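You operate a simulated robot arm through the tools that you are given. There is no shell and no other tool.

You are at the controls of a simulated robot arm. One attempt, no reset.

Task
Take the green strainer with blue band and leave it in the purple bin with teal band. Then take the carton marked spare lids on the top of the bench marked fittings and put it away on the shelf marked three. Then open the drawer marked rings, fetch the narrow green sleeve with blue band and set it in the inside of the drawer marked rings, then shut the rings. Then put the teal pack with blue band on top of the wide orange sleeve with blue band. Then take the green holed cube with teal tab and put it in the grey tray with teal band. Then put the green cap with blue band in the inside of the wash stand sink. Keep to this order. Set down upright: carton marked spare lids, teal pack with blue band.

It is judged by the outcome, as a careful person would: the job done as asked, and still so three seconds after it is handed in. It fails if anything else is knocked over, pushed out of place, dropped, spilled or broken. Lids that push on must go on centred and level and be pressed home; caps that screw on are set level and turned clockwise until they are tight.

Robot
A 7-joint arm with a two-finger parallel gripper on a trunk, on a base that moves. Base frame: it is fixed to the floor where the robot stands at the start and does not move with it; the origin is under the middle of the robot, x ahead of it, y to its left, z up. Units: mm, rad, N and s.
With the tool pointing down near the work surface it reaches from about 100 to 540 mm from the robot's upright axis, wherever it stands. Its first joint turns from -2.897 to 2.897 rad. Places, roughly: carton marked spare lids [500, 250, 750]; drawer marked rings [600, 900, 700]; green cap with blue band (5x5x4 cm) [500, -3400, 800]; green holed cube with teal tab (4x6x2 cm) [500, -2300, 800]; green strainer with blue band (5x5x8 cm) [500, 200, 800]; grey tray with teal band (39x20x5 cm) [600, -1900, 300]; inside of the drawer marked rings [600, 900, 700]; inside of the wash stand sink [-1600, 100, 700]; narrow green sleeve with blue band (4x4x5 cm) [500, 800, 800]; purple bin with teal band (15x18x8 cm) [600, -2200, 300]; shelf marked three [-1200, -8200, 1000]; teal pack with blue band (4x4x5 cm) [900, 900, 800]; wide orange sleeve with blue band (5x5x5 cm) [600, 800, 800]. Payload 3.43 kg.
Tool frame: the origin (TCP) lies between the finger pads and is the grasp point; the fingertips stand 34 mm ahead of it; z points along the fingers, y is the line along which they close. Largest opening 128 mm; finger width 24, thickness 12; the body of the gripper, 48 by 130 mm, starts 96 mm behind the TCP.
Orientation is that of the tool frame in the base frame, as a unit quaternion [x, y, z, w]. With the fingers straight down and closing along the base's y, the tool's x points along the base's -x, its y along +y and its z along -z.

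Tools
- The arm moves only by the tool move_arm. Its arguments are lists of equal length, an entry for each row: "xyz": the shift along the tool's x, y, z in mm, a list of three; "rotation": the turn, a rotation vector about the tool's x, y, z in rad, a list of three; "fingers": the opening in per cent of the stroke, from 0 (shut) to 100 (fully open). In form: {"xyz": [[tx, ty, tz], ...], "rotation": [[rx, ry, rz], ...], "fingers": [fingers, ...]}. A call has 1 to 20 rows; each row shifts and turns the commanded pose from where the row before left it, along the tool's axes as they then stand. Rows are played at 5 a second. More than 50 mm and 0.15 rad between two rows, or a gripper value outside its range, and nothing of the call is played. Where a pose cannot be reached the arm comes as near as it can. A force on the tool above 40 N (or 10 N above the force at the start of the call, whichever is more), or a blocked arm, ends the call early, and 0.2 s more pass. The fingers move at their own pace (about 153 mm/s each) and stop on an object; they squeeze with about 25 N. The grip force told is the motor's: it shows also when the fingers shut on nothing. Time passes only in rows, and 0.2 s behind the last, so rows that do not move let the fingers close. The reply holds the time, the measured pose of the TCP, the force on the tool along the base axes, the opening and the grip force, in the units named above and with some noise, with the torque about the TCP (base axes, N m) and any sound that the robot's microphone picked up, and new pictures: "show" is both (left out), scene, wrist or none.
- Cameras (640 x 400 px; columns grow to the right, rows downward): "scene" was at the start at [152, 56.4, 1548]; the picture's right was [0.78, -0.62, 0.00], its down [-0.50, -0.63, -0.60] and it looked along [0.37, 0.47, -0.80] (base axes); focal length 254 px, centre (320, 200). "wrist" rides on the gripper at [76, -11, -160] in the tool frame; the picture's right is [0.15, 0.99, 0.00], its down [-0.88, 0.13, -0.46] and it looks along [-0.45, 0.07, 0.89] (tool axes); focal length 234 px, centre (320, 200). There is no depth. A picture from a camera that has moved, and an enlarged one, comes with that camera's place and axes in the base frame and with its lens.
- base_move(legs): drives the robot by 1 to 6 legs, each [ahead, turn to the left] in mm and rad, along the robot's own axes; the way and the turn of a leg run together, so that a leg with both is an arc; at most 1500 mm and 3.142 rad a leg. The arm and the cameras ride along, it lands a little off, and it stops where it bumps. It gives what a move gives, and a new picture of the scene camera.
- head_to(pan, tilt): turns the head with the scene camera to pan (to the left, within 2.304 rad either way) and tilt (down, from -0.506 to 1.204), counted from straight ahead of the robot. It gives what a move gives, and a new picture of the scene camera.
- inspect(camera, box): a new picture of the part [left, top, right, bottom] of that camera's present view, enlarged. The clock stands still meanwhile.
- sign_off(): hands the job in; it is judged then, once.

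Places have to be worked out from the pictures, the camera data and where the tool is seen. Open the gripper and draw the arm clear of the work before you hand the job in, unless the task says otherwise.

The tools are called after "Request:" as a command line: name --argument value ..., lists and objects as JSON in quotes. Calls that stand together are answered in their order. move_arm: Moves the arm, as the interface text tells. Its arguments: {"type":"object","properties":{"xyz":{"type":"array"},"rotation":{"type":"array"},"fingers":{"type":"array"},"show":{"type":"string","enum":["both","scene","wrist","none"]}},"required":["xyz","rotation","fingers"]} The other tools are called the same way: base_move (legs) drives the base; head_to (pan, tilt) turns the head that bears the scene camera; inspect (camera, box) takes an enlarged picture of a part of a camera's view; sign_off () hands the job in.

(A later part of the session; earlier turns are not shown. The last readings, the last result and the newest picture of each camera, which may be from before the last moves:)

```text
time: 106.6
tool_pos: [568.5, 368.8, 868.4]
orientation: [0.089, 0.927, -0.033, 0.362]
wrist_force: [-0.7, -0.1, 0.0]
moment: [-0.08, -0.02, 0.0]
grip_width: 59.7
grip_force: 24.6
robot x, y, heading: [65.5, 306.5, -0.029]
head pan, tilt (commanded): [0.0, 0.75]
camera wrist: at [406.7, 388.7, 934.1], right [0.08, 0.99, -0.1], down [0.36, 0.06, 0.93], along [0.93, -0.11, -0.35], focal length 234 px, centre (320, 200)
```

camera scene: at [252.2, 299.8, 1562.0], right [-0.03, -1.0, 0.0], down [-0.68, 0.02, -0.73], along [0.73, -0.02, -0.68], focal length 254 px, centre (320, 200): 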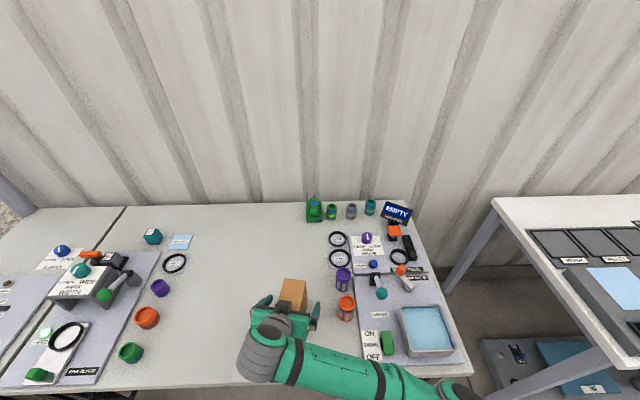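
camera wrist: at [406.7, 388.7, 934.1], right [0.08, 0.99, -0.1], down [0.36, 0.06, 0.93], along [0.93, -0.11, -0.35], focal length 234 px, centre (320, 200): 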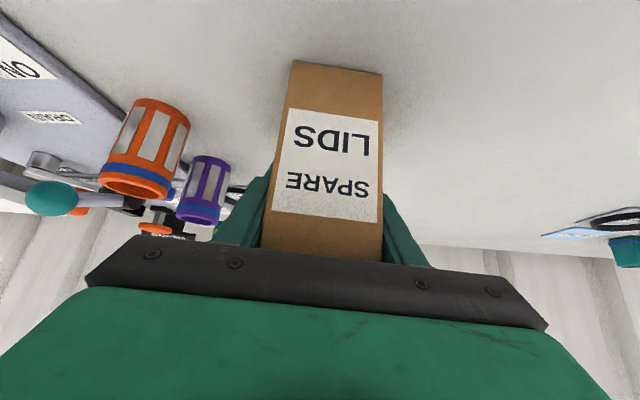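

Carton gripped (59.7 mm, 24.6 N). I lift it about 72 mm straight up.

Request:
move_arm --xyz '[[-16.3, 0, -17.6], [-16.3, 0, -17.6], [-16.3, 0, -17.6], [0, 0, 0]]' --rotation '[[0, 0, 0], [0, 0, 0], [0, 0, 0], [0, 0, 0]]' --fingers '[30, 30, 30, 30]'

```text
time: 107.6
tool_pos: [569.1, 367.2, 940.4]
orientation: [0.088, 0.927, -0.032, 0.362]
wrist_force: [-0.8, 0.3, -0.5]
moment: [-0.03, 0.01, -0.01]
grip_width: 59.9
grip_force: 24.9
robot x, y, heading: [66.1, 307.3, -0.024]
head pan, tilt (commanded): [0.0, 0.75]
camera scene: at [252.2, 299.8, 1562.0], right [-0.03, -1.0, 0.0], down [-0.68, 0.02, -0.73], along [0.73, -0.02, -0.68], focal length 254 px, centre (320, 200)
camera wrist: at [407.8, 388.0, 1006.5], right [0.08, 0.99, -0.1], down [0.36, 0.06, 0.93], along [0.93, -0.11, -0.35], focal length 234 px, centre (320, 200)
```

scene: 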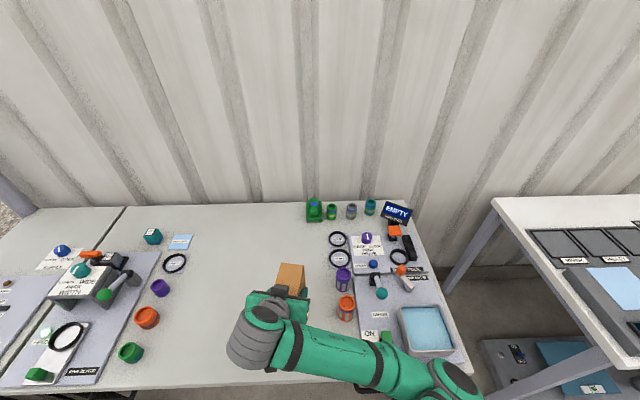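
wrist: 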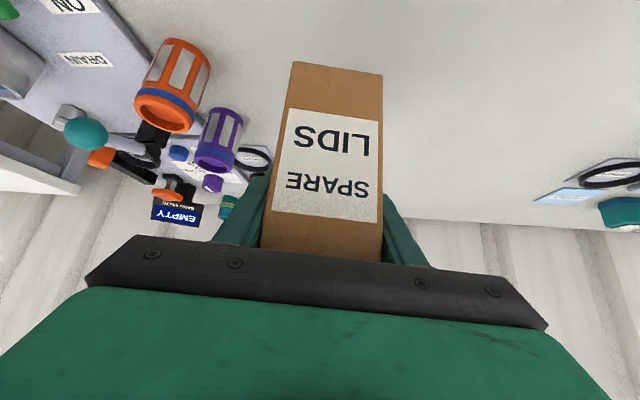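

The carton hangs level and free. I back straight out 300 mm, then raise it a little before travelling.

Request:
base_move --legs '[[-310, 0]]'

Request:
move_arm --xyz '[[-20.4, 0, -22], [-20.4, 0, -22], [-20.4, 0, -22], [-10, 0, 22]]' --rotation '[[0, 0, 0], [0, 0, 0], [0, 0, 0], [0, 0, 0]]' --fingers '[30, 30, 30, 30]'

```text
time: 109.7
tool_pos: [258.6, 376.5, 940.2]
orientation: [0.09, 0.927, -0.033, 0.362]
wrist_force: [0.1, -0.4, -1.1]
moment: [0.01, 0.0, 0.04]
grip_width: 59.7
grip_force: 25.1
robot x, y, heading: [-248.4, 314.6, -0.036]
head pan, tilt (commanded): [0.0, 0.75]
camera scene: at [-59.3, 309.4, 1562.0], right [-0.03, -1.0, 0.0], down [-0.68, 0.02, -0.73], along [0.73, -0.02, -0.68], focal length 254 px, centre (320, 200)
```

scene: 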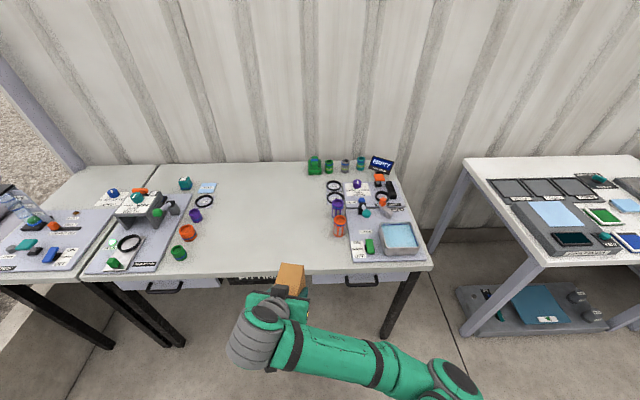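

```text
time: 110.7
tool_pos: [298.3, 378.7, 1019.1]
orientation: [0.09, 0.927, -0.033, 0.362]
wrist_force: [0.0, -0.8, -1.1]
moment: [0.0, 0.02, 0.02]
grip_width: 59.6
grip_force: 24.9
out of reach, approached as far as the arm can: row 1, 2, 3
robot x, y, heading: [-247.8, 316.8, -0.032]
head pan, tilt (commanded): [0.0, 0.75]
camera scene: at [-59.3, 309.4, 1562.0], right [-0.03, -1.0, 0.0], down [-0.68, 0.02, -0.73], along [0.73, -0.02, -0.68], focal length 254 px, centre (320, 200)
camera wrist: at [136.6, 399.3, 1084.3], right [0.08, 0.99, -0.1], down [0.36, 0.06, 0.93], along [0.93, -0.11, -0.35], focal length 234 px, centre (320, 200)
```

scene: 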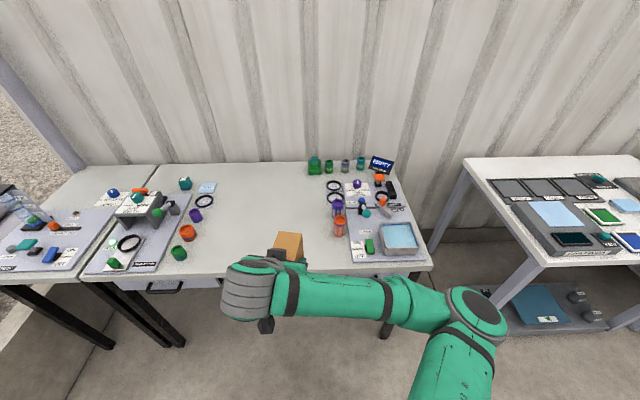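
wrist: 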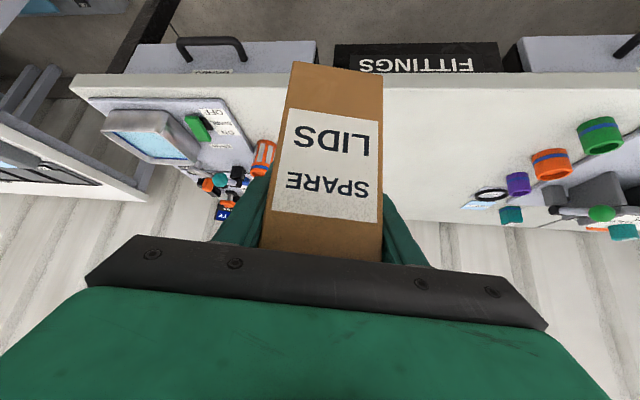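

Now at z≈1019 with the carton bottom ≈943. I raise a further 30 mm with some extension, then drive to the shelf rack along the aisle.

Request:
move_arm --xyz '[[-38.4, 0, -5.2], [0, 0, 0]]' --rotation '[[0, 0, 0], [0, 0, 0]]' --fingers '[30, 30]' --show "none"

Request:
base_move --legs '[[0, -1.54], [1500, 0], [1000, 0]]'

```text
time: 111.3
tool_pos: [323.6, 373.5, 1047.8]
orientation: [0.09, 0.928, -0.034, 0.361]
wrist_force: [-0.2, -0.6, -0.7]
moment: [0.01, 0.02, -0.03]
grip_width: 59.8
grip_force: 25.1
robot x, y, heading: [-248.6, 315.9, -0.034]
head pan, tilt (commanded): [0.0, 0.75]
```

```text
time: 127.6
tool_pos: [-58.0, -2755.8, 1047.0]
orientation: [0.702, 0.613, -0.273, 0.24]
wrist_force: [0.8, -0.1, -0.4]
moment: [-0.01, 0.01, 0.04]
grip_width: 59.8
grip_force: 24.9
robot x, y, heading: [-145.6, -2189.2, -1.549]
head pan, tilt (commanded): [0.0, 0.75]
camera scene: at [-141.2, -2378.1, 1561.9], right [-1.0, -0.03, 0.0], down [-0.02, 0.68, -0.73], along [0.02, -0.73, -0.68], focal length 254 px, centre (320, 200)
```

scene: 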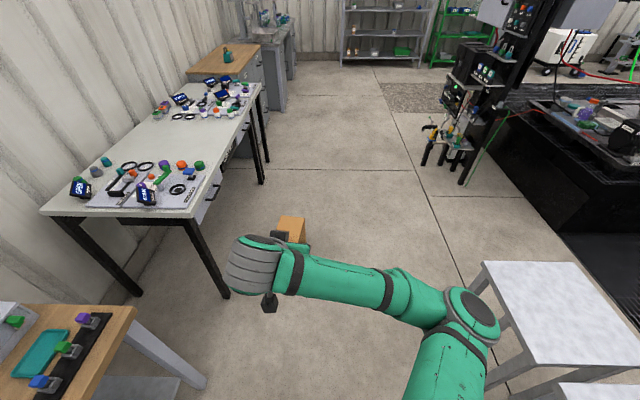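

Position (−146, −2189). I continue straight past the table, then bear right toward the rack, stopping short to look.

Request:
base_move --legs '[[0, -0.022], [1250, 0], [0, -0.222], [1500, 0], [1300, 0]]'

Request:
head_to --pan 0.1 --tilt 0.4

```text
time: 148.5
tool_pos: [-844.7, -6787.3, 1048.0]
orientation: [0.765, 0.532, -0.297, 0.209]
wrist_force: [0.5, 0.6, -0.8]
moment: [-0.01, 0.0, -0.01]
grip_width: 59.7
grip_force: 25.0
robot x, y, heading: [-807.5, -6215.9, -1.766]
head pan, tilt (commanded): [0.0, 0.75]
camera scene: at [-841.7, -6401.6, 1561.9], right [-0.98, 0.19, 0.0], down [0.13, 0.67, -0.73], along [-0.14, -0.72, -0.68], focal length 254 px, centre (320, 200)
```

scene: 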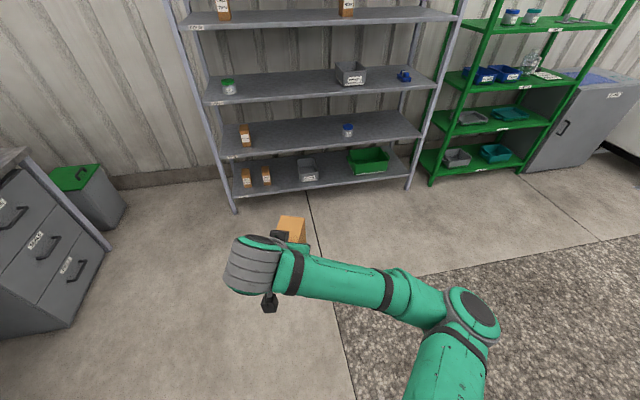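

```text
time: 149.4
tool_pos: [-843.8, -6787.8, 1046.0]
orientation: [0.765, 0.532, -0.297, 0.209]
wrist_force: [-0.6, -0.5, -1.4]
moment: [0.02, -0.02, -0.02]
grip_width: 59.8
grip_force: 24.8
robot x, y, heading: [-803.4, -6214.6, -1.769]
head pan, tilt (commanded): [0.099, 0.4]
camera scene: at [-834.5, -6412.5, 1593.0], right [-1.0, 0.1, 0.0], down [0.04, 0.39, -0.92], along [-0.09, -0.92, -0.39], focal length 254 px, centre (320, 200)
```

scene: 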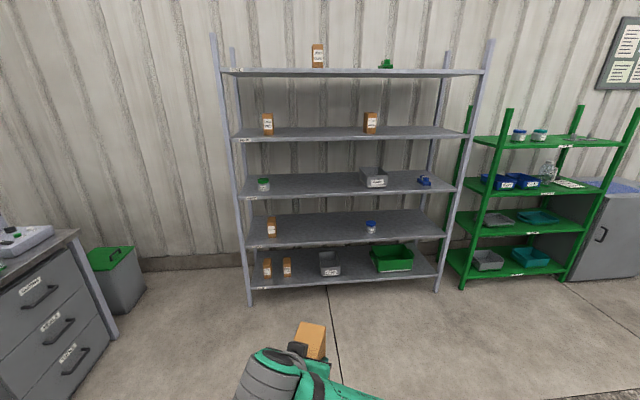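

The rack's front plane is at y≈−8050 and shelf THREE at z≈925–940. I drive to a waypoint in front of the free spot (x≈−960) and turn so that the carton is square to the shelf.

Request:
base_move --legs '[[0, -0.144], [1063, 0], [0, 0.482]]'

Request:
head_to --pan 0.0 --tilt 0.55

Request:
inspect --camera "wrist" --box '[0, 0, 640, 400]'

```text
time: 157.0
tool_pos: [-1059.6, -7758.4, 1046.7]
orientation: [0.681, 0.636, -0.264, 0.249]
wrist_force: [0.8, -0.1, -0.5]
moment: [-0.01, 0.03, -0.02]
grip_width: 59.8
grip_force: 24.7
robot x, y, heading: [-1185.4, -7198.0, -1.474]
head pan, tilt (commanded): [0.099, 0.4]
camera scene: at [-1156.4, -7394.8, 1593.1], right [-0.98, -0.19, 0.0], down [-0.08, 0.38, -0.92], along [0.18, -0.9, -0.39], focal length 254 px, centre (320, 200)
```

scene: 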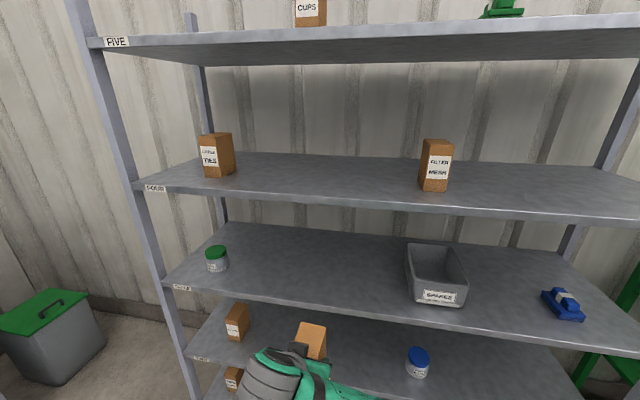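

```text
time: 157.7
tool_pos: [-1057.8, -7758.1, 1045.9]
orientation: [0.68, 0.636, -0.265, 0.25]
wrist_force: [-0.2, -0.5, -0.6]
moment: [0.0, 0.0, 0.01]
grip_width: 60.0
grip_force: 24.8
robot x, y, heading: [-1182.6, -7197.1, -1.475]
head pan, tilt (commanded): [0.0, 0.55]
camera scene: at [-1165.8, -7393.4, 1579.4], right [-1.0, -0.1, 0.0], down [-0.05, 0.52, -0.85], along [0.08, -0.85, -0.52], focal length 254 px, centre (320, 200)
```

scene: 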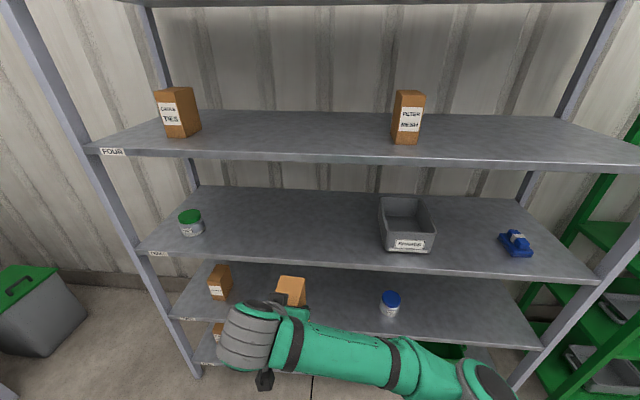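

```text
1.00 times, centred on (320, 200) of wrist (not enlarged: the box is as wide or as high as the picture)
camera zoom: at [-1058.1, -7593.2, 1113.0], right [0.99, 0.04, -0.1], down [0.1, -0.35, 0.93], along [0.01, -0.94, -0.35], focal length 234 px, centre (320, 200)
```

zoom: 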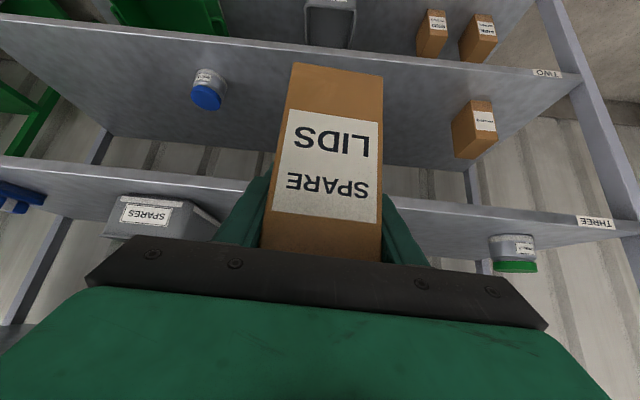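

Triangulating the shelf-three edge gives y≈−8014, z≈939; the carton bottom is at ≈970. I drive forward 300 mm so the carton enters above the shelf.

Request:
base_move --legs '[[300, 0]]'

Request:
inspect --camera "wrist" --box '[0, 0, 640, 400]'

Request:
inspect --camera "scene" --box '[120, 180, 440, 380]'

```text
time: 159.7
tool_pos: [-1026.5, -8051.7, 1047.0]
orientation: [0.679, 0.638, -0.263, 0.251]
wrist_force: [1.0, -1.3, -1.8]
moment: [-0.02, 0.01, -0.01]
grip_width: 59.8
grip_force: 25.0
robot x, y, heading: [-1155.5, -7493.1, -1.469]
head pan, tilt (commanded): [0.0, 0.55]
camera scene: at [-1135.6, -7687.1, 1579.3], right [-0.99, -0.1, 0.0], down [-0.05, 0.52, -0.85], along [0.09, -0.85, -0.52], focal length 254 px, centre (320, 200)
```

scene: 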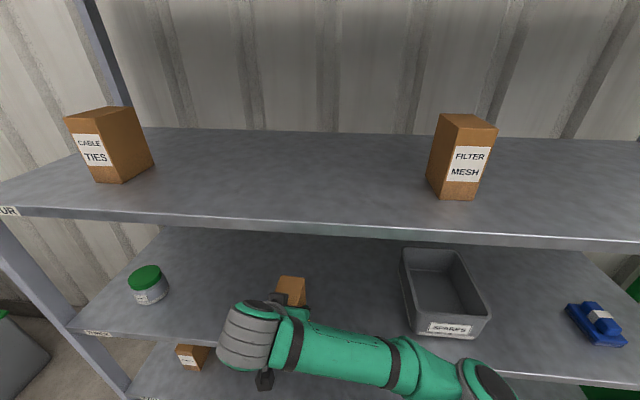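

```text
1.00 times, centred on (320, 200) of wrist (not enlarged: the box is as wide or as high as the picture)
camera zoom: at [-1026.8, -7886.3, 1113.0], right [0.99, 0.05, -0.1], down [0.11, -0.35, 0.93], along [0.01, -0.94, -0.35], focal length 234 px, centre (320, 200)
```

zoom: 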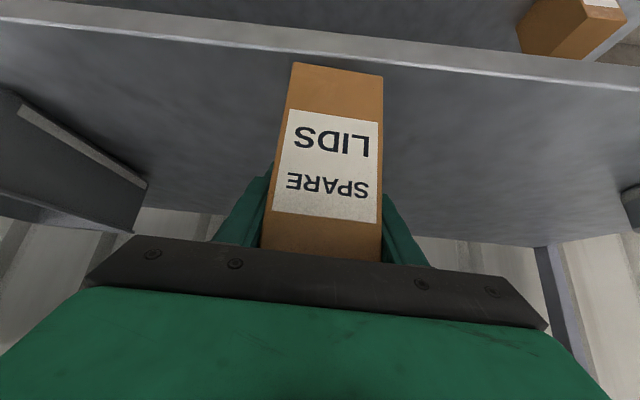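

```text
2.00 times, centred on (280, 280) of scene
camera zoom: at [-1135.6, -7687.1, 1579.3], right [-0.99, -0.1, 0.0], down [-0.05, 0.52, -0.85], along [0.09, -0.85, -0.52], focal length 507 px, centre (400, 40)
```

zoom: 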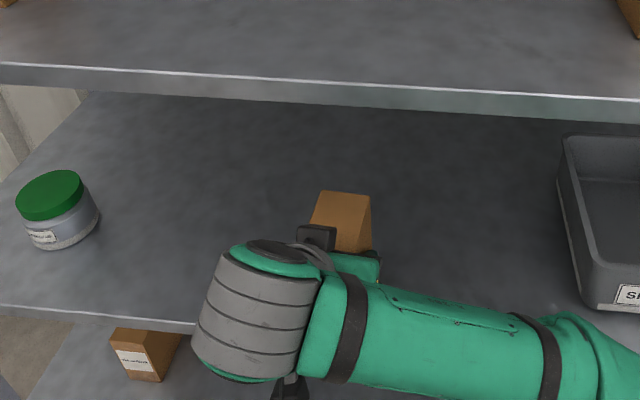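

The carton's front bottom edge is still about 10 mm short of the shelf edge. I move the arm 50 mm forward and then lower 20 mm.

Request:
move_arm --xyz '[[-18.4, 0, 17], [-18.4, 0, 17], [6.8, 0, 7.4], [6.8, 0, 7.4]]' --rotation '[[0, 0, 0], [0, 0, 0], [0, 0, 0], [0, 0, 0]]' --fingers '[30, 30, 30, 30]' --show "wrist"

```text
time: 160.7
tool_pos: [-1028.2, -8101.0, 1028.0]
orientation: [0.679, 0.638, -0.264, 0.251]
wrist_force: [-0.4, 2.1, 3.7]
moment: [-0.09, 0.09, -0.02]
grip_width: 59.9
grip_force: 25.0
robot x, y, heading: [-1155.3, -7493.2, -1.469]
head pan, tilt (commanded): [0.0, 0.55]
camera wrist: at [-1028.3, -7937.0, 1094.3], right [0.99, 0.05, -0.1], down [0.11, -0.35, 0.93], along [0.01, -0.94, -0.35], focal length 234 px, centre (320, 200)
```

wrist: 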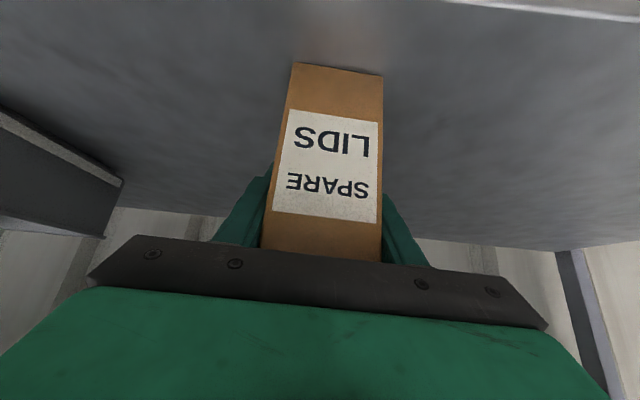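

A small upward force (3.7 N) suggests the carton is starting to touch. I lower in small steps to confirm contact.

Request:
move_arm --xyz '[[1.4, 0, 1.5], [0, 0, 0]]' --rotation '[[0, 0, 0], [0, 0, 0]]' --fingers '[30, 30]' --show "wrist"

```text
time: 161.3
tool_pos: [-1028.1, -8100.8, 1026.5]
orientation: [0.679, 0.637, -0.265, 0.251]
wrist_force: [6.1, -0.3, 22.6]
moment: [0.2, 0.24, 0.01]
grip_width: 58.9
grip_force: 25.0
robot x, y, heading: [-1156.9, -7490.5, -1.467]
head pan, tilt (commanded): [0.0, 0.55]
camera wrist: at [-1029.2, -7936.8, 1091.5], right [0.99, 0.05, -0.1], down [0.11, -0.34, 0.93], along [0.01, -0.94, -0.35], focal length 234 px, centre (320, 200)
```

wrist: 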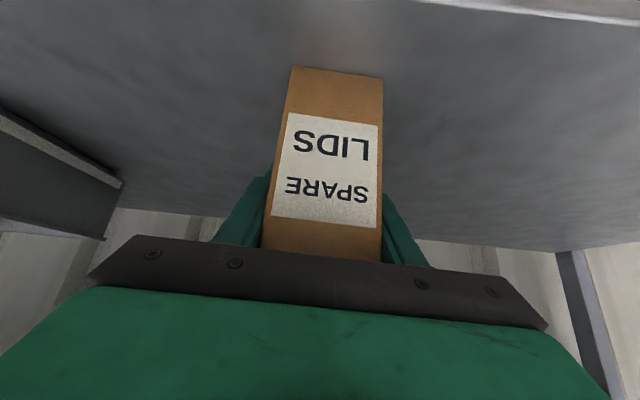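

The carton stands on the shelf (22 N). I relieve the push by 1 mm and open the fingers.

Request:
move_arm --xyz '[[-0.7, 0, -0.7], [0, 0, 0], [0, 0, 0], [0, 0, 0]]' --rotation '[[0, 0, 0], [0, 0, 0], [0, 0, 0], [0, 0, 0]]' --fingers '[30, 55, 80, 80]' --show "wrist"

```text
time: 162.3
tool_pos: [-1028.4, -8101.1, 1026.9]
orientation: [0.679, 0.638, -0.264, 0.249]
wrist_force: [-1.0, 0.6, -0.6]
moment: [0.02, 0.02, -0.01]
grip_width: 102.1
grip_force: 0.0
robot x, y, heading: [-1156.6, -7490.4, -1.471]
head pan, tilt (commanded): [0.0, 0.55]
camera wrist: at [-1029.0, -7936.5, 1091.7], right [0.99, 0.05, -0.1], down [0.11, -0.35, 0.93], along [0.01, -0.94, -0.35], focal length 234 px, centre (320, 200)
```

wrist: 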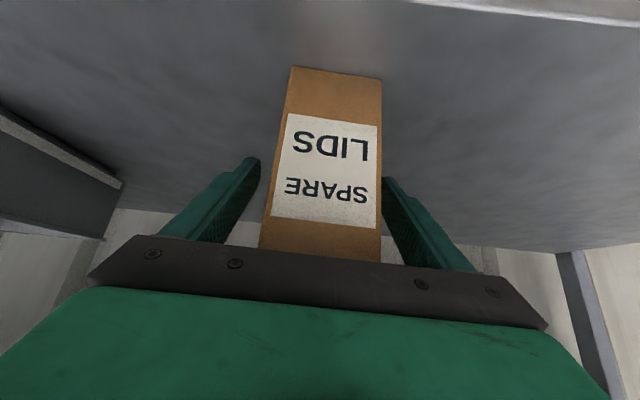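

Fingers are free but the right one is close to the carton. I open fully and centre by 4 mm before withdrawing.

Request:
move_arm --xyz '[[0, 4, 0], [0, 0, 0]]' --rotation '[[0, 0, 0], [0, 0, 0]]' --fingers '[100, 100]' --show "wrist"

```text
time: 162.9
tool_pos: [-1025.1, -8100.6, 1025.5]
orientation: [0.679, 0.638, -0.264, 0.251]
wrist_force: [-0.2, 0.0, 0.4]
moment: [0.0, 0.02, -0.02]
grip_width: 128.0
grip_force: 0.0
robot x, y, heading: [-1157.9, -7494.8, -1.471]
head pan, tilt (commanded): [0.0, 0.55]
camera wrist: at [-1025.5, -7936.4, 1091.6], right [0.99, 0.05, -0.1], down [0.11, -0.35, 0.93], along [0.01, -0.94, -0.35], focal length 234 px, centre (320, 200)
```

wrist: 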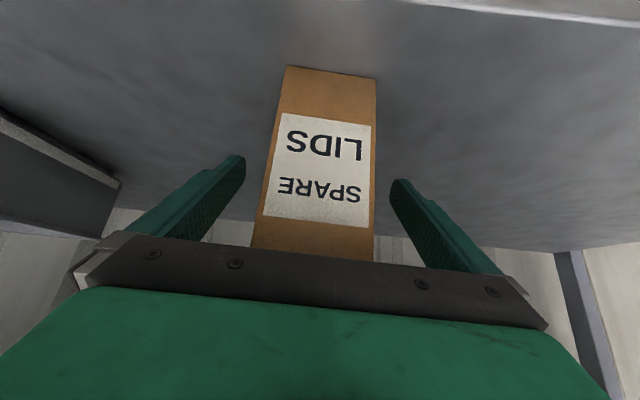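

Both fingers are clear. I reverse the base to withdraw, then check the carton.

Request:
base_move --legs '[[-350, 0]]'

Request:
inspect --camera "scene" --box '[120, 130, 480, 355]'

```text
time: 165.2
tool_pos: [-1060.9, -7748.6, 1025.6]
orientation: [0.678, 0.639, -0.263, 0.251]
wrist_force: [0.4, -0.5, -0.5]
moment: [0.0, -0.01, 0.0]
grip_width: 127.7
grip_force: 0.0
robot x, y, heading: [-1191.8, -7141.0, -1.467]
head pan, tilt (commanded): [0.0, 0.55]
camera scene: at [-1171.3, -7335.7, 1579.3], right [-0.99, -0.1, 0.0], down [-0.05, 0.52, -0.85], along [0.09, -0.85, -0.52], focal length 254 px, centre (320, 200)
```

scene: 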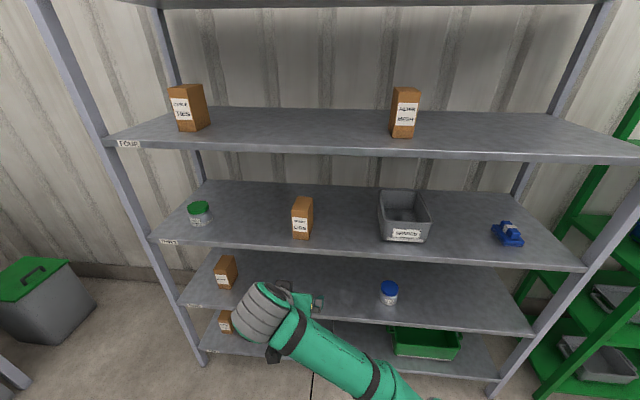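

```text
1.78 times, centred on (300, 242) of scene
camera zoom: at [-1171.3, -7335.7, 1579.3], right [-0.99, -0.1, 0.0], down [-0.05, 0.52, -0.85], along [0.09, -0.85, -0.52], focal length 451 px, centre (356, 124)
```

zoom: 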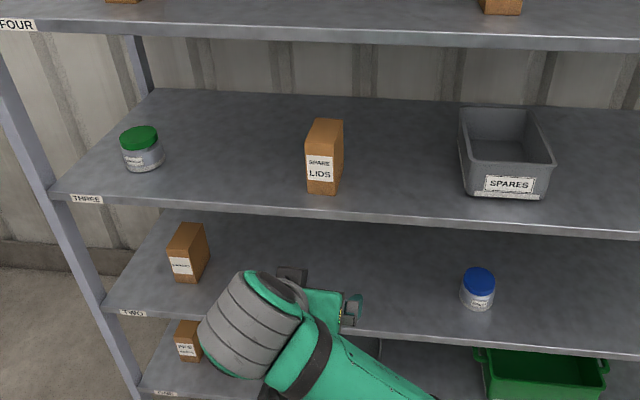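

The carton stands upright on shelf THREE. I now drive back toward the first bench for the rings drawer.

Request:
base_move --legs '[[0, 2.785], [1500, 0], [1500, 0], [760, 0], [0, 0.253]]'

```text
time: 192.0
tool_pos: [-433.9, -2802.9, 1025.6]
orientation: [-0.617, 0.698, 0.242, 0.271]
wrist_force: [-1.0, 0.3, -1.2]
moment: [0.0, -0.04, -0.02]
grip_width: 128.2
grip_force: 0.0
robot x, y, heading: [-338.8, -3416.3, 1.611]
head pan, tilt (commanded): [0.0, 0.55]
camera scene: at [-347.1, -3225.0, 1579.3], right [1.0, 0.04, 0.0], down [0.02, -0.52, -0.85], along [-0.04, 0.85, -0.52], focal length 254 px, centre (320, 200)
```

scene: 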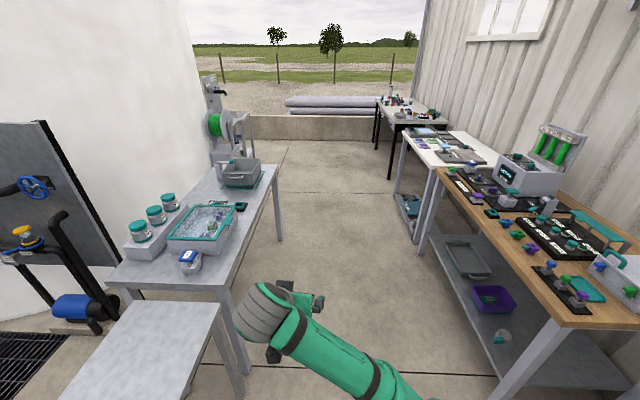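

I'm back at (−339, −3416). I continue up the aisle to the first bench's area.

Request:
base_move --legs '[[0, -0.073], [1500, 0], [1500, 0], [1150, 0]]'

Request:
head_to --pan -1.2 --tilt 0.75

```text
time: 212.5
tool_pos: [-415.1, 1365.0, 1025.8]
orientation: [-0.614, 0.701, 0.241, 0.272]
wrist_force: [-0.7, 0.9, 0.9]
moment: [-0.01, 0.01, 0.02]
grip_width: 128.0
grip_force: 0.1
robot x, y, heading: [-326.6, 747.3, 1.602]
head pan, tilt (commanded): [0.0, 0.55]
camera scene: at [-332.3, 941.0, 1579.3], right [1.0, 0.03, 0.0], down [0.02, -0.52, -0.85], along [-0.03, 0.85, -0.52], focal length 254 px, centre (320, 200)
```

scene: 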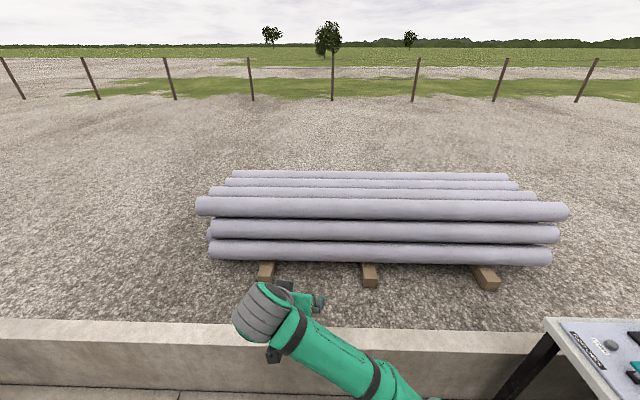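

```text
time: 213.9
tool_pos: [-413.7, 1364.0, 1025.4]
orientation: [-0.614, 0.701, 0.241, 0.272]
wrist_force: [0.6, 1.1, 0.1]
moment: [0.0, -0.01, 0.01]
grip_width: 128.0
grip_force: 0.0
robot x, y, heading: [-331.6, 749.1, 1.605]
head pan, tilt (commanded): [-1.201, 0.75]
camera scene: at [-253.1, 883.8, 1562.0], right [0.39, -0.92, 0.0], down [-0.63, -0.27, -0.73], along [0.67, 0.29, -0.68], focal length 254 px, centre (320, 200)
```

scene: 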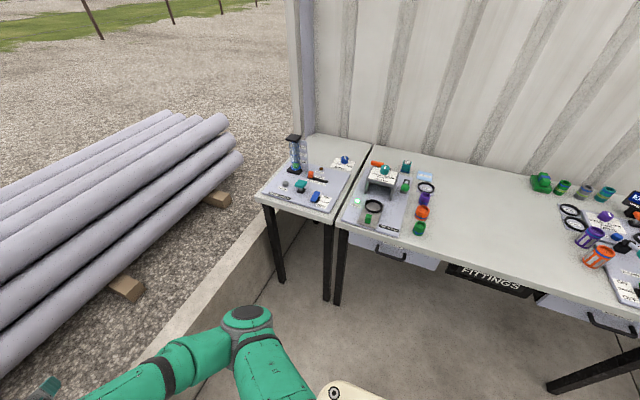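

Now I turn to face the bench's left half and look at the drawers and sleeves.

Request:
base_move --legs '[[0, -1.604]]'

Request:
head_to --pan 0.0 --tilt 0.6

Request:
inspect --camera "scene" --box '[160, 180, 480, 380]'

```text
time: 218.7
tool_pos: [290.5, 831.7, 1026.3]
orientation: [0.064, 0.929, -0.023, 0.363]
wrist_force: [0.4, 0.5, 0.4]
moment: [-0.01, -0.03, 0.01]
grip_width: 128.2
grip_force: 0.0
robot x, y, heading: [-329.3, 747.7, 0.026]
head pan, tilt (commanded): [-1.201, 0.75]
camera scene: at [-189.1, 672.8, 1561.9], right [-0.92, -0.38, 0.0], down [-0.26, 0.63, -0.73], along [0.28, -0.68, -0.68], focal length 254 px, centre (320, 200)
```

scene: 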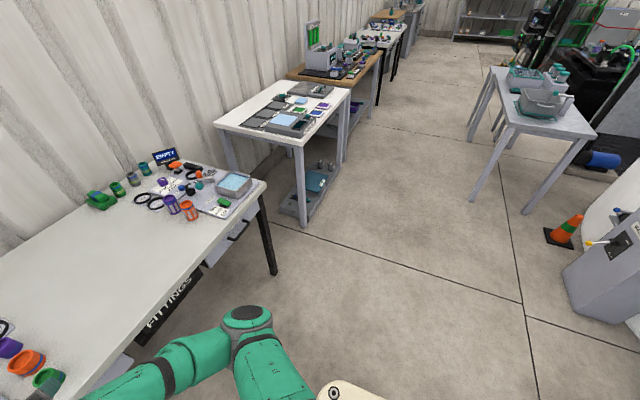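

```text
time: 220.1
tool_pos: [289.9, 831.1, 1025.7]
orientation: [0.064, 0.929, -0.023, 0.363]
wrist_force: [-0.9, -0.6, 0.2]
moment: [0.03, 0.01, 0.02]
grip_width: 128.1
grip_force: 0.1
robot x, y, heading: [-328.1, 745.7, 0.028]
head pan, tilt (commanded): [0.0, 0.6]
camera scene: at [-132.7, 751.5, 1574.8], right [0.02, -1.0, 0.0], down [-0.56, -0.01, -0.83], along [0.82, 0.02, -0.56], focal length 254 px, centre (320, 200)
```

scene: 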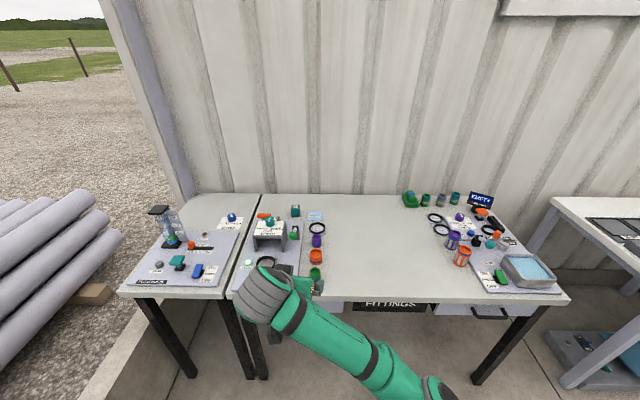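

```text
2.00 times, centred on (320, 280) of scene
camera zoom: at [-132.7, 751.5, 1574.8], right [0.02, -1.0, 0.0], down [-0.56, -0.01, -0.83], along [0.82, 0.02, -0.56], focal length 507 px, centre (320, 40)
```

zoom: 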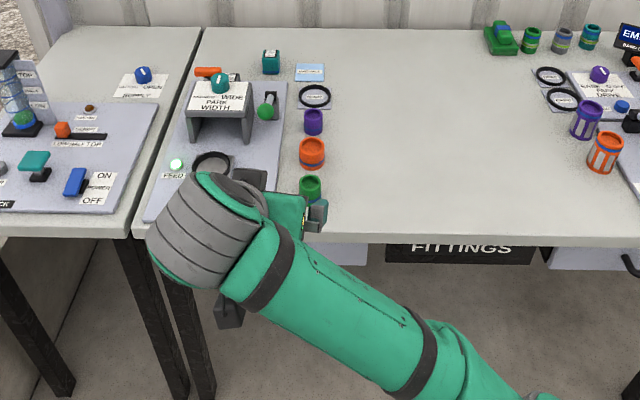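

The wrist camera should see the left drawer's front; I inspect it.

Request:
inspect --camera "wrist" --box '[0, 0, 640, 400]'

```text
1.00 times, centred on (320, 200) of wrist (not enlarged: the box is as wide or as high as the picture)
camera zoom: at [127.5, 842.7, 1091.6], right [0.03, 0.99, -0.1], down [0.35, 0.08, 0.93], along [0.94, -0.06, -0.35], focal length 234 px, centre (320, 200)
```

zoom: 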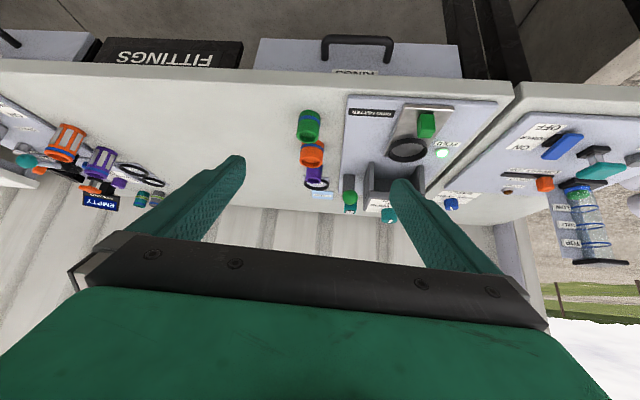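

Request:
inspect --camera "wrist" --box '[240, 0, 480, 150]'

```text
2.67 times, centred on (360, 75) of wrist
camera zoom: at [127.5, 842.7, 1091.6], right [0.03, 0.99, -0.1], down [0.35, 0.08, 0.93], along [0.94, -0.06, -0.35], focal length 624 px, centre (213, 533)
```

zoom: 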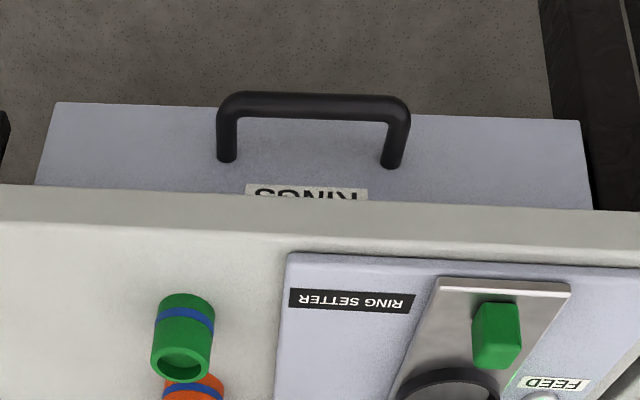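

The drawer is marked RINGS; its handle bar sits at about x 382, y 810–910, z 731, and the bench front face is at x≈413. I first bring the tool back to pointing straight down in free space.

Request:
move_arm --xyz '[[18.3, 0, -17], [20.3, 0, -14.6], [21.9, 0, -12], [23.3, 0, -9.2], [24.2, 0, -6.2], [24.8, 0, -3.1]]' --rotation '[[0, 0.1243, 0], [0, 0.1243, 0], [0, 0.1243, 0], [0, 0.1243, 0], [0, 0.1243, 0], [0, 0.1243, 0]]' --fingers '[50, 50, 50, 50, 50, 50]'

```text
time: 221.4
tool_pos: [141.3, 849.3, 1026.0]
orientation: [0.068, 0.998, 0.002, -0.002]
wrist_force: [-0.7, -0.1, -0.2]
moment: [0.03, -0.02, 0.03]
grip_width: 64.0
grip_force: 0.0
robot x, y, heading: [-323.6, 746.6, 0.024]
head pan, tilt (commanded): [0.0, 0.6]
camera scene: at [-132.7, 751.5, 1574.8], right [0.02, -1.0, 0.0], down [-0.56, -0.01, -0.83], along [0.82, 0.02, -0.56], focal length 254 px, centre (320, 200)
camera wrist: at [65.8, 848.3, 1185.6], right [-0.01, 1.0, 0.0], down [0.89, 0.01, 0.45], along [0.45, 0.01, -0.89], focal length 234 px, centre (320, 200)
```

scene: 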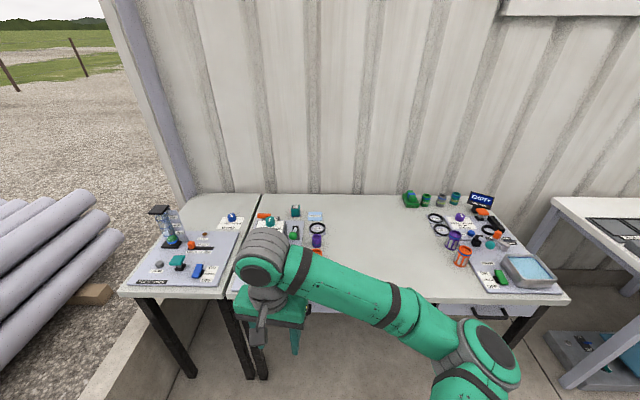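
wrist: 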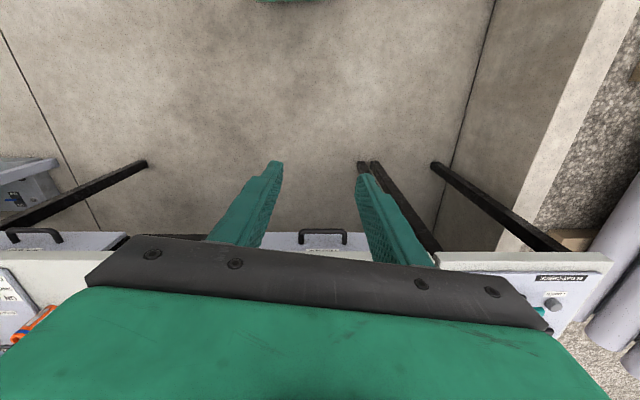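

Tool is now straight down at (141, 849, 1026). I yaw it by about 1.43 rad so the fingers close along x, to straddle the handle bar.

Request:
move_arm --xyz '[[0, 0, 0], [0, 0, 0], [0, 0, 0], [0, 0, 0], [0, 0, 0], [0, 0, 0], [0, 0, 0], [0, 0, 0], [0, 0, 0], [0, 0, 0]]' --rotation '[[0, 0, 0.1435], [0, 0, 0.1435], [0, 0, 0.1435], [0, 0, 0.1435], [0, 0, 0.1435], [0, 0, 0.1435], [0, 0, 0.1435], [0, 0, 0.1435], [0, 0, 0.1435], [0, 0, 0.1435]]' --fingers '[50, 50, 50, 50, 50, 50, 50, 50, 50, 50]'

```text
time: 223.7
tool_pos: [142.7, 852.2, 1026.7]
orientation: [0.691, 0.723, 0.001, -0.002]
wrist_force: [-0.7, 0.8, 0.1]
moment: [-0.01, 0.01, 0.01]
grip_width: 64.3
grip_force: 0.1
robot x, y, heading: [-327.1, 745.0, 0.021]
head pan, tilt (commanded): [0.0, 0.6]
camera scene: at [-132.7, 751.5, 1574.8], right [0.02, -1.0, 0.0], down [-0.56, -0.01, -0.83], along [0.82, 0.02, -0.56], focal length 254 px, centre (320, 200)
camera wrist: at [129.0, 926.0, 1185.9], right [0.98, 0.19, 0.0], down [0.17, -0.88, 0.45], along [0.09, -0.44, -0.89], focal length 234 px, centre (320, 200)
```

scene: 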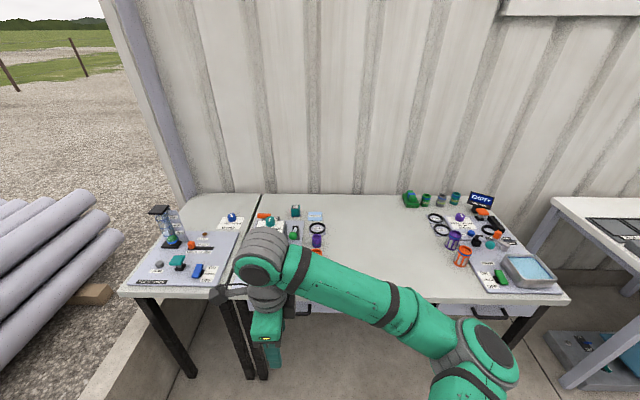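
wrist: 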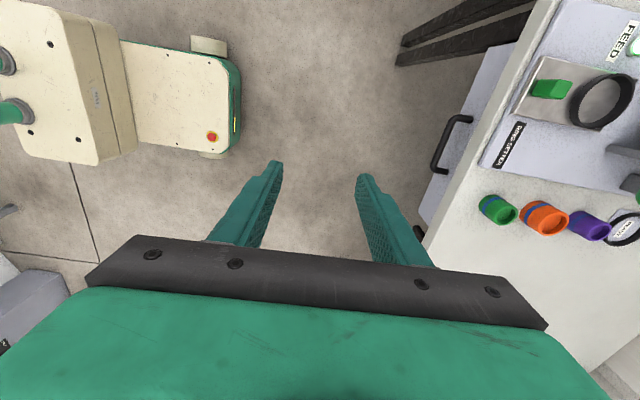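

The handle and the three sleeves are clearly visible. I drive 260 mm ahead so the tool comes over the handle region.

Request:
base_move --legs '[[0, -0.02], [255, 0]]'

Request:
inspect --camera "wrist" --box '[200, 0, 520, 260]'

```text
time: 225.8
tool_pos: [399.5, 840.1, 1026.5]
orientation: [0.699, 0.715, 0.0, -0.002]
wrist_force: [-0.3, 0.3, -0.2]
moment: [-0.02, 0.0, 0.0]
grip_width: 64.1
grip_force: 0.1
robot x, y, heading: [-70.9, 748.7, 0.002]
head pan, tilt (commanded): [0.0, 0.6]
camera scene: at [122.4, 747.1, 1574.8], right [0.0, -1.0, 0.0], down [-0.56, 0.0, -0.83], along [0.83, 0.0, -0.56], focal length 254 px, centre (320, 200)
```

scene: 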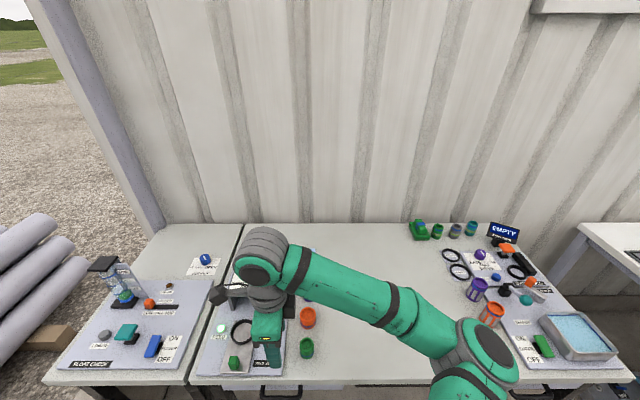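

```text
1.54 times, centred on (360, 130) of wrist
camera zoom: at [388.2, 914.9, 1185.9], right [0.99, 0.17, 0.0], down [0.15, -0.88, 0.45], along [0.08, -0.45, -0.89], focal length 360 px, centre (258, 308)
```

zoom: 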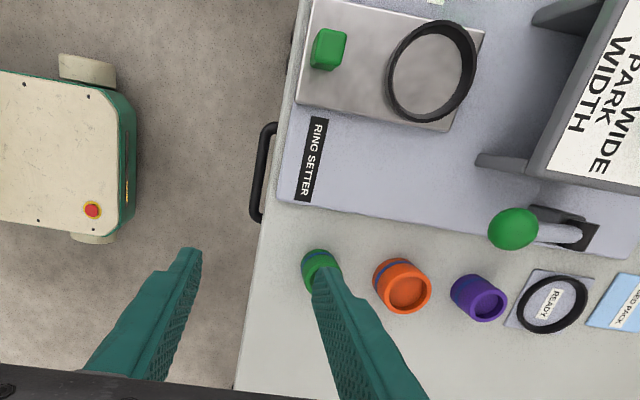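

From this top view the handle bar seems only ~12–15 mm in front of the bench edge (x≈398, z≈708), too tight for a vertical finger behind it. I'll instead grip it from the front with the tool tilted forward and fingers closing in the vertical plane; I back off first.

Request:
base_move --legs '[[-150, 0]]'

Request:
move_arm --xyz '[[0, 0, 40], [0, 0, 40], [0, 0, 40], [0, 0, 40], [0, 0, 40]]' --rotation '[[0, 0, 0], [0, 0, 0], [0, 0, 0], [0, 0, 0], [0, 0, 0]]' --fingers '[40, 40, 40, 40, 40]' --show "none"

Request:
move_arm --xyz '[[0, 0, 0], [0, 0, 0], [0, 0, 0], [0, 0, 0], [0, 0, 0], [0, 0, 0], [0, 0, 0]]' --rotation '[[-0.14, 0, 0], [-0.14, 0, 0], [-0.14, 0, 0], [-0.14, 0, 0], [-0.14, 0, 0], [-0.14, 0, 0], [-0.14, 0, 0]]' --fingers '[40, 40, 40, 40, 40, 40, 40]'

```text
time: 227.2
tool_pos: [246.7, 840.6, 1026.4]
orientation: [0.698, 0.716, 0.001, -0.002]
wrist_force: [0.4, -0.4, 0.4]
moment: [0.0, -0.02, -0.02]
grip_width: 64.0
grip_force: 0.0
robot x, y, heading: [-227.0, 746.8, -0.0]
head pan, tilt (commanded): [0.0, 0.6]
camera scene: at [-30.8, 747.3, 1574.8], right [0.0, -1.0, 0.0], down [-0.56, 0.0, -0.83], along [0.83, 0.0, -0.56], focal length 254 px, centre (320, 200)
```

scene: 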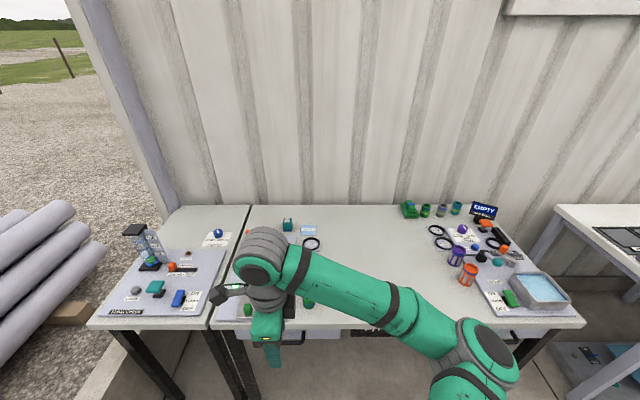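

```text
time: 228.4
tool_pos: [245.4, 840.5, 824.6]
orientation: [0.699, 0.715, 0.002, -0.001]
wrist_force: [-0.3, -0.9, 0.2]
moment: [0.04, 0.0, 0.0]
grip_width: 51.4
grip_force: 0.0
robot x, y, heading: [-222.1, 742.9, -0.004]
head pan, tilt (commanded): [0.0, 0.6]
```

```text
time: 230.0
tool_pos: [246.6, 841.8, 826.0]
orientation: [0.617, 0.63, 0.338, 0.328]
wrist_force: [0.3, -1.0, -0.1]
moment: [0.03, 0.01, -0.02]
grip_width: 51.1
grip_force: 0.0
robot x, y, heading: [-224.3, 749.3, -0.0]
head pan, tilt (commanded): [0.0, 0.6]
camera scene: at [-30.8, 747.3, 1574.8], right [0.0, -1.0, 0.0], down [-0.56, 0.0, -0.83], along [0.83, 0.0, -0.56], focal length 254 px, centre (320, 200)
camera wrist: at [106.7, 913.9, 905.4], right [0.55, 0.16, 0.82], down [-0.28, -0.89, 0.36], along [0.79, -0.43, -0.44], focal length 234 px, centre (320, 200)
```

scene: 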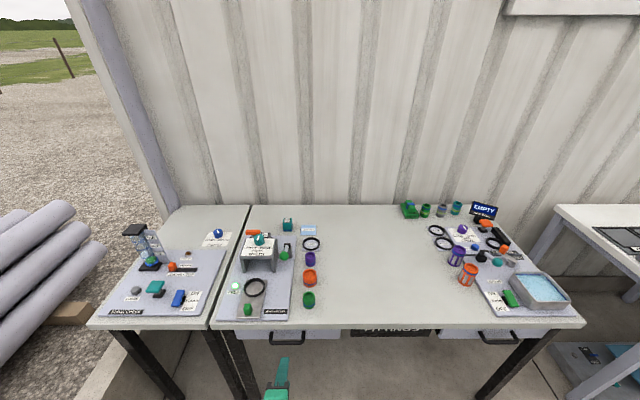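
wrist: 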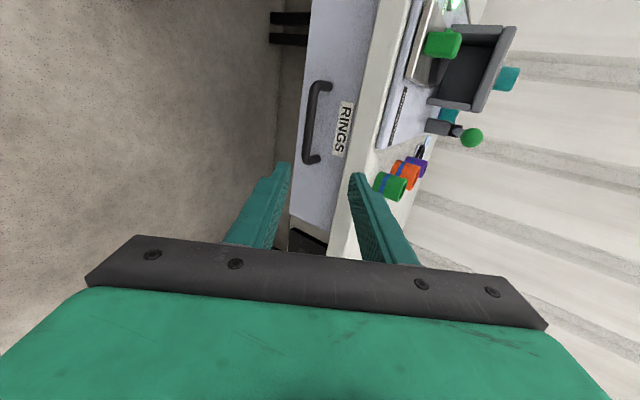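

The RINGS drawer front with its handle is in view of both cameras. I zoom on each to triangulate the bar.

Request:
inspect --camera "wrist" --box '[240, 60, 400, 180]'

Request:
inspect --camera "scene" --box '[220, 290, 380, 390]'

```text
3.33 times, centred on (320, 120) of wrist
camera zoom: at [106.7, 913.9, 905.4], right [0.55, 0.16, 0.82], down [-0.28, -0.89, 0.36], along [0.79, -0.43, -0.44], focal length 781 px, centre (320, 467)
```

zoom: 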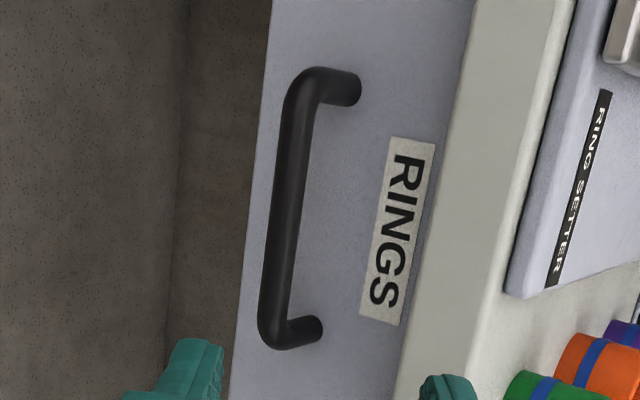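

```text
4.00 times, centred on (300, 340) of scene
camera zoom: at [-30.8, 747.3, 1574.8], right [0.0, -1.0, 0.0], down [-0.56, 0.0, -0.83], along [0.83, 0.0, -0.56], focal length 1014 px, centre (400, -360)
```

zoom: 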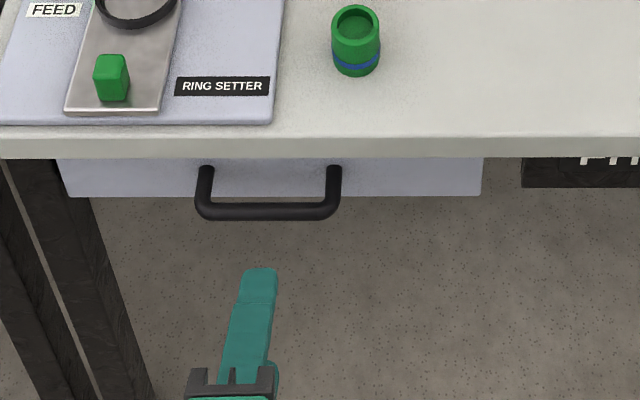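

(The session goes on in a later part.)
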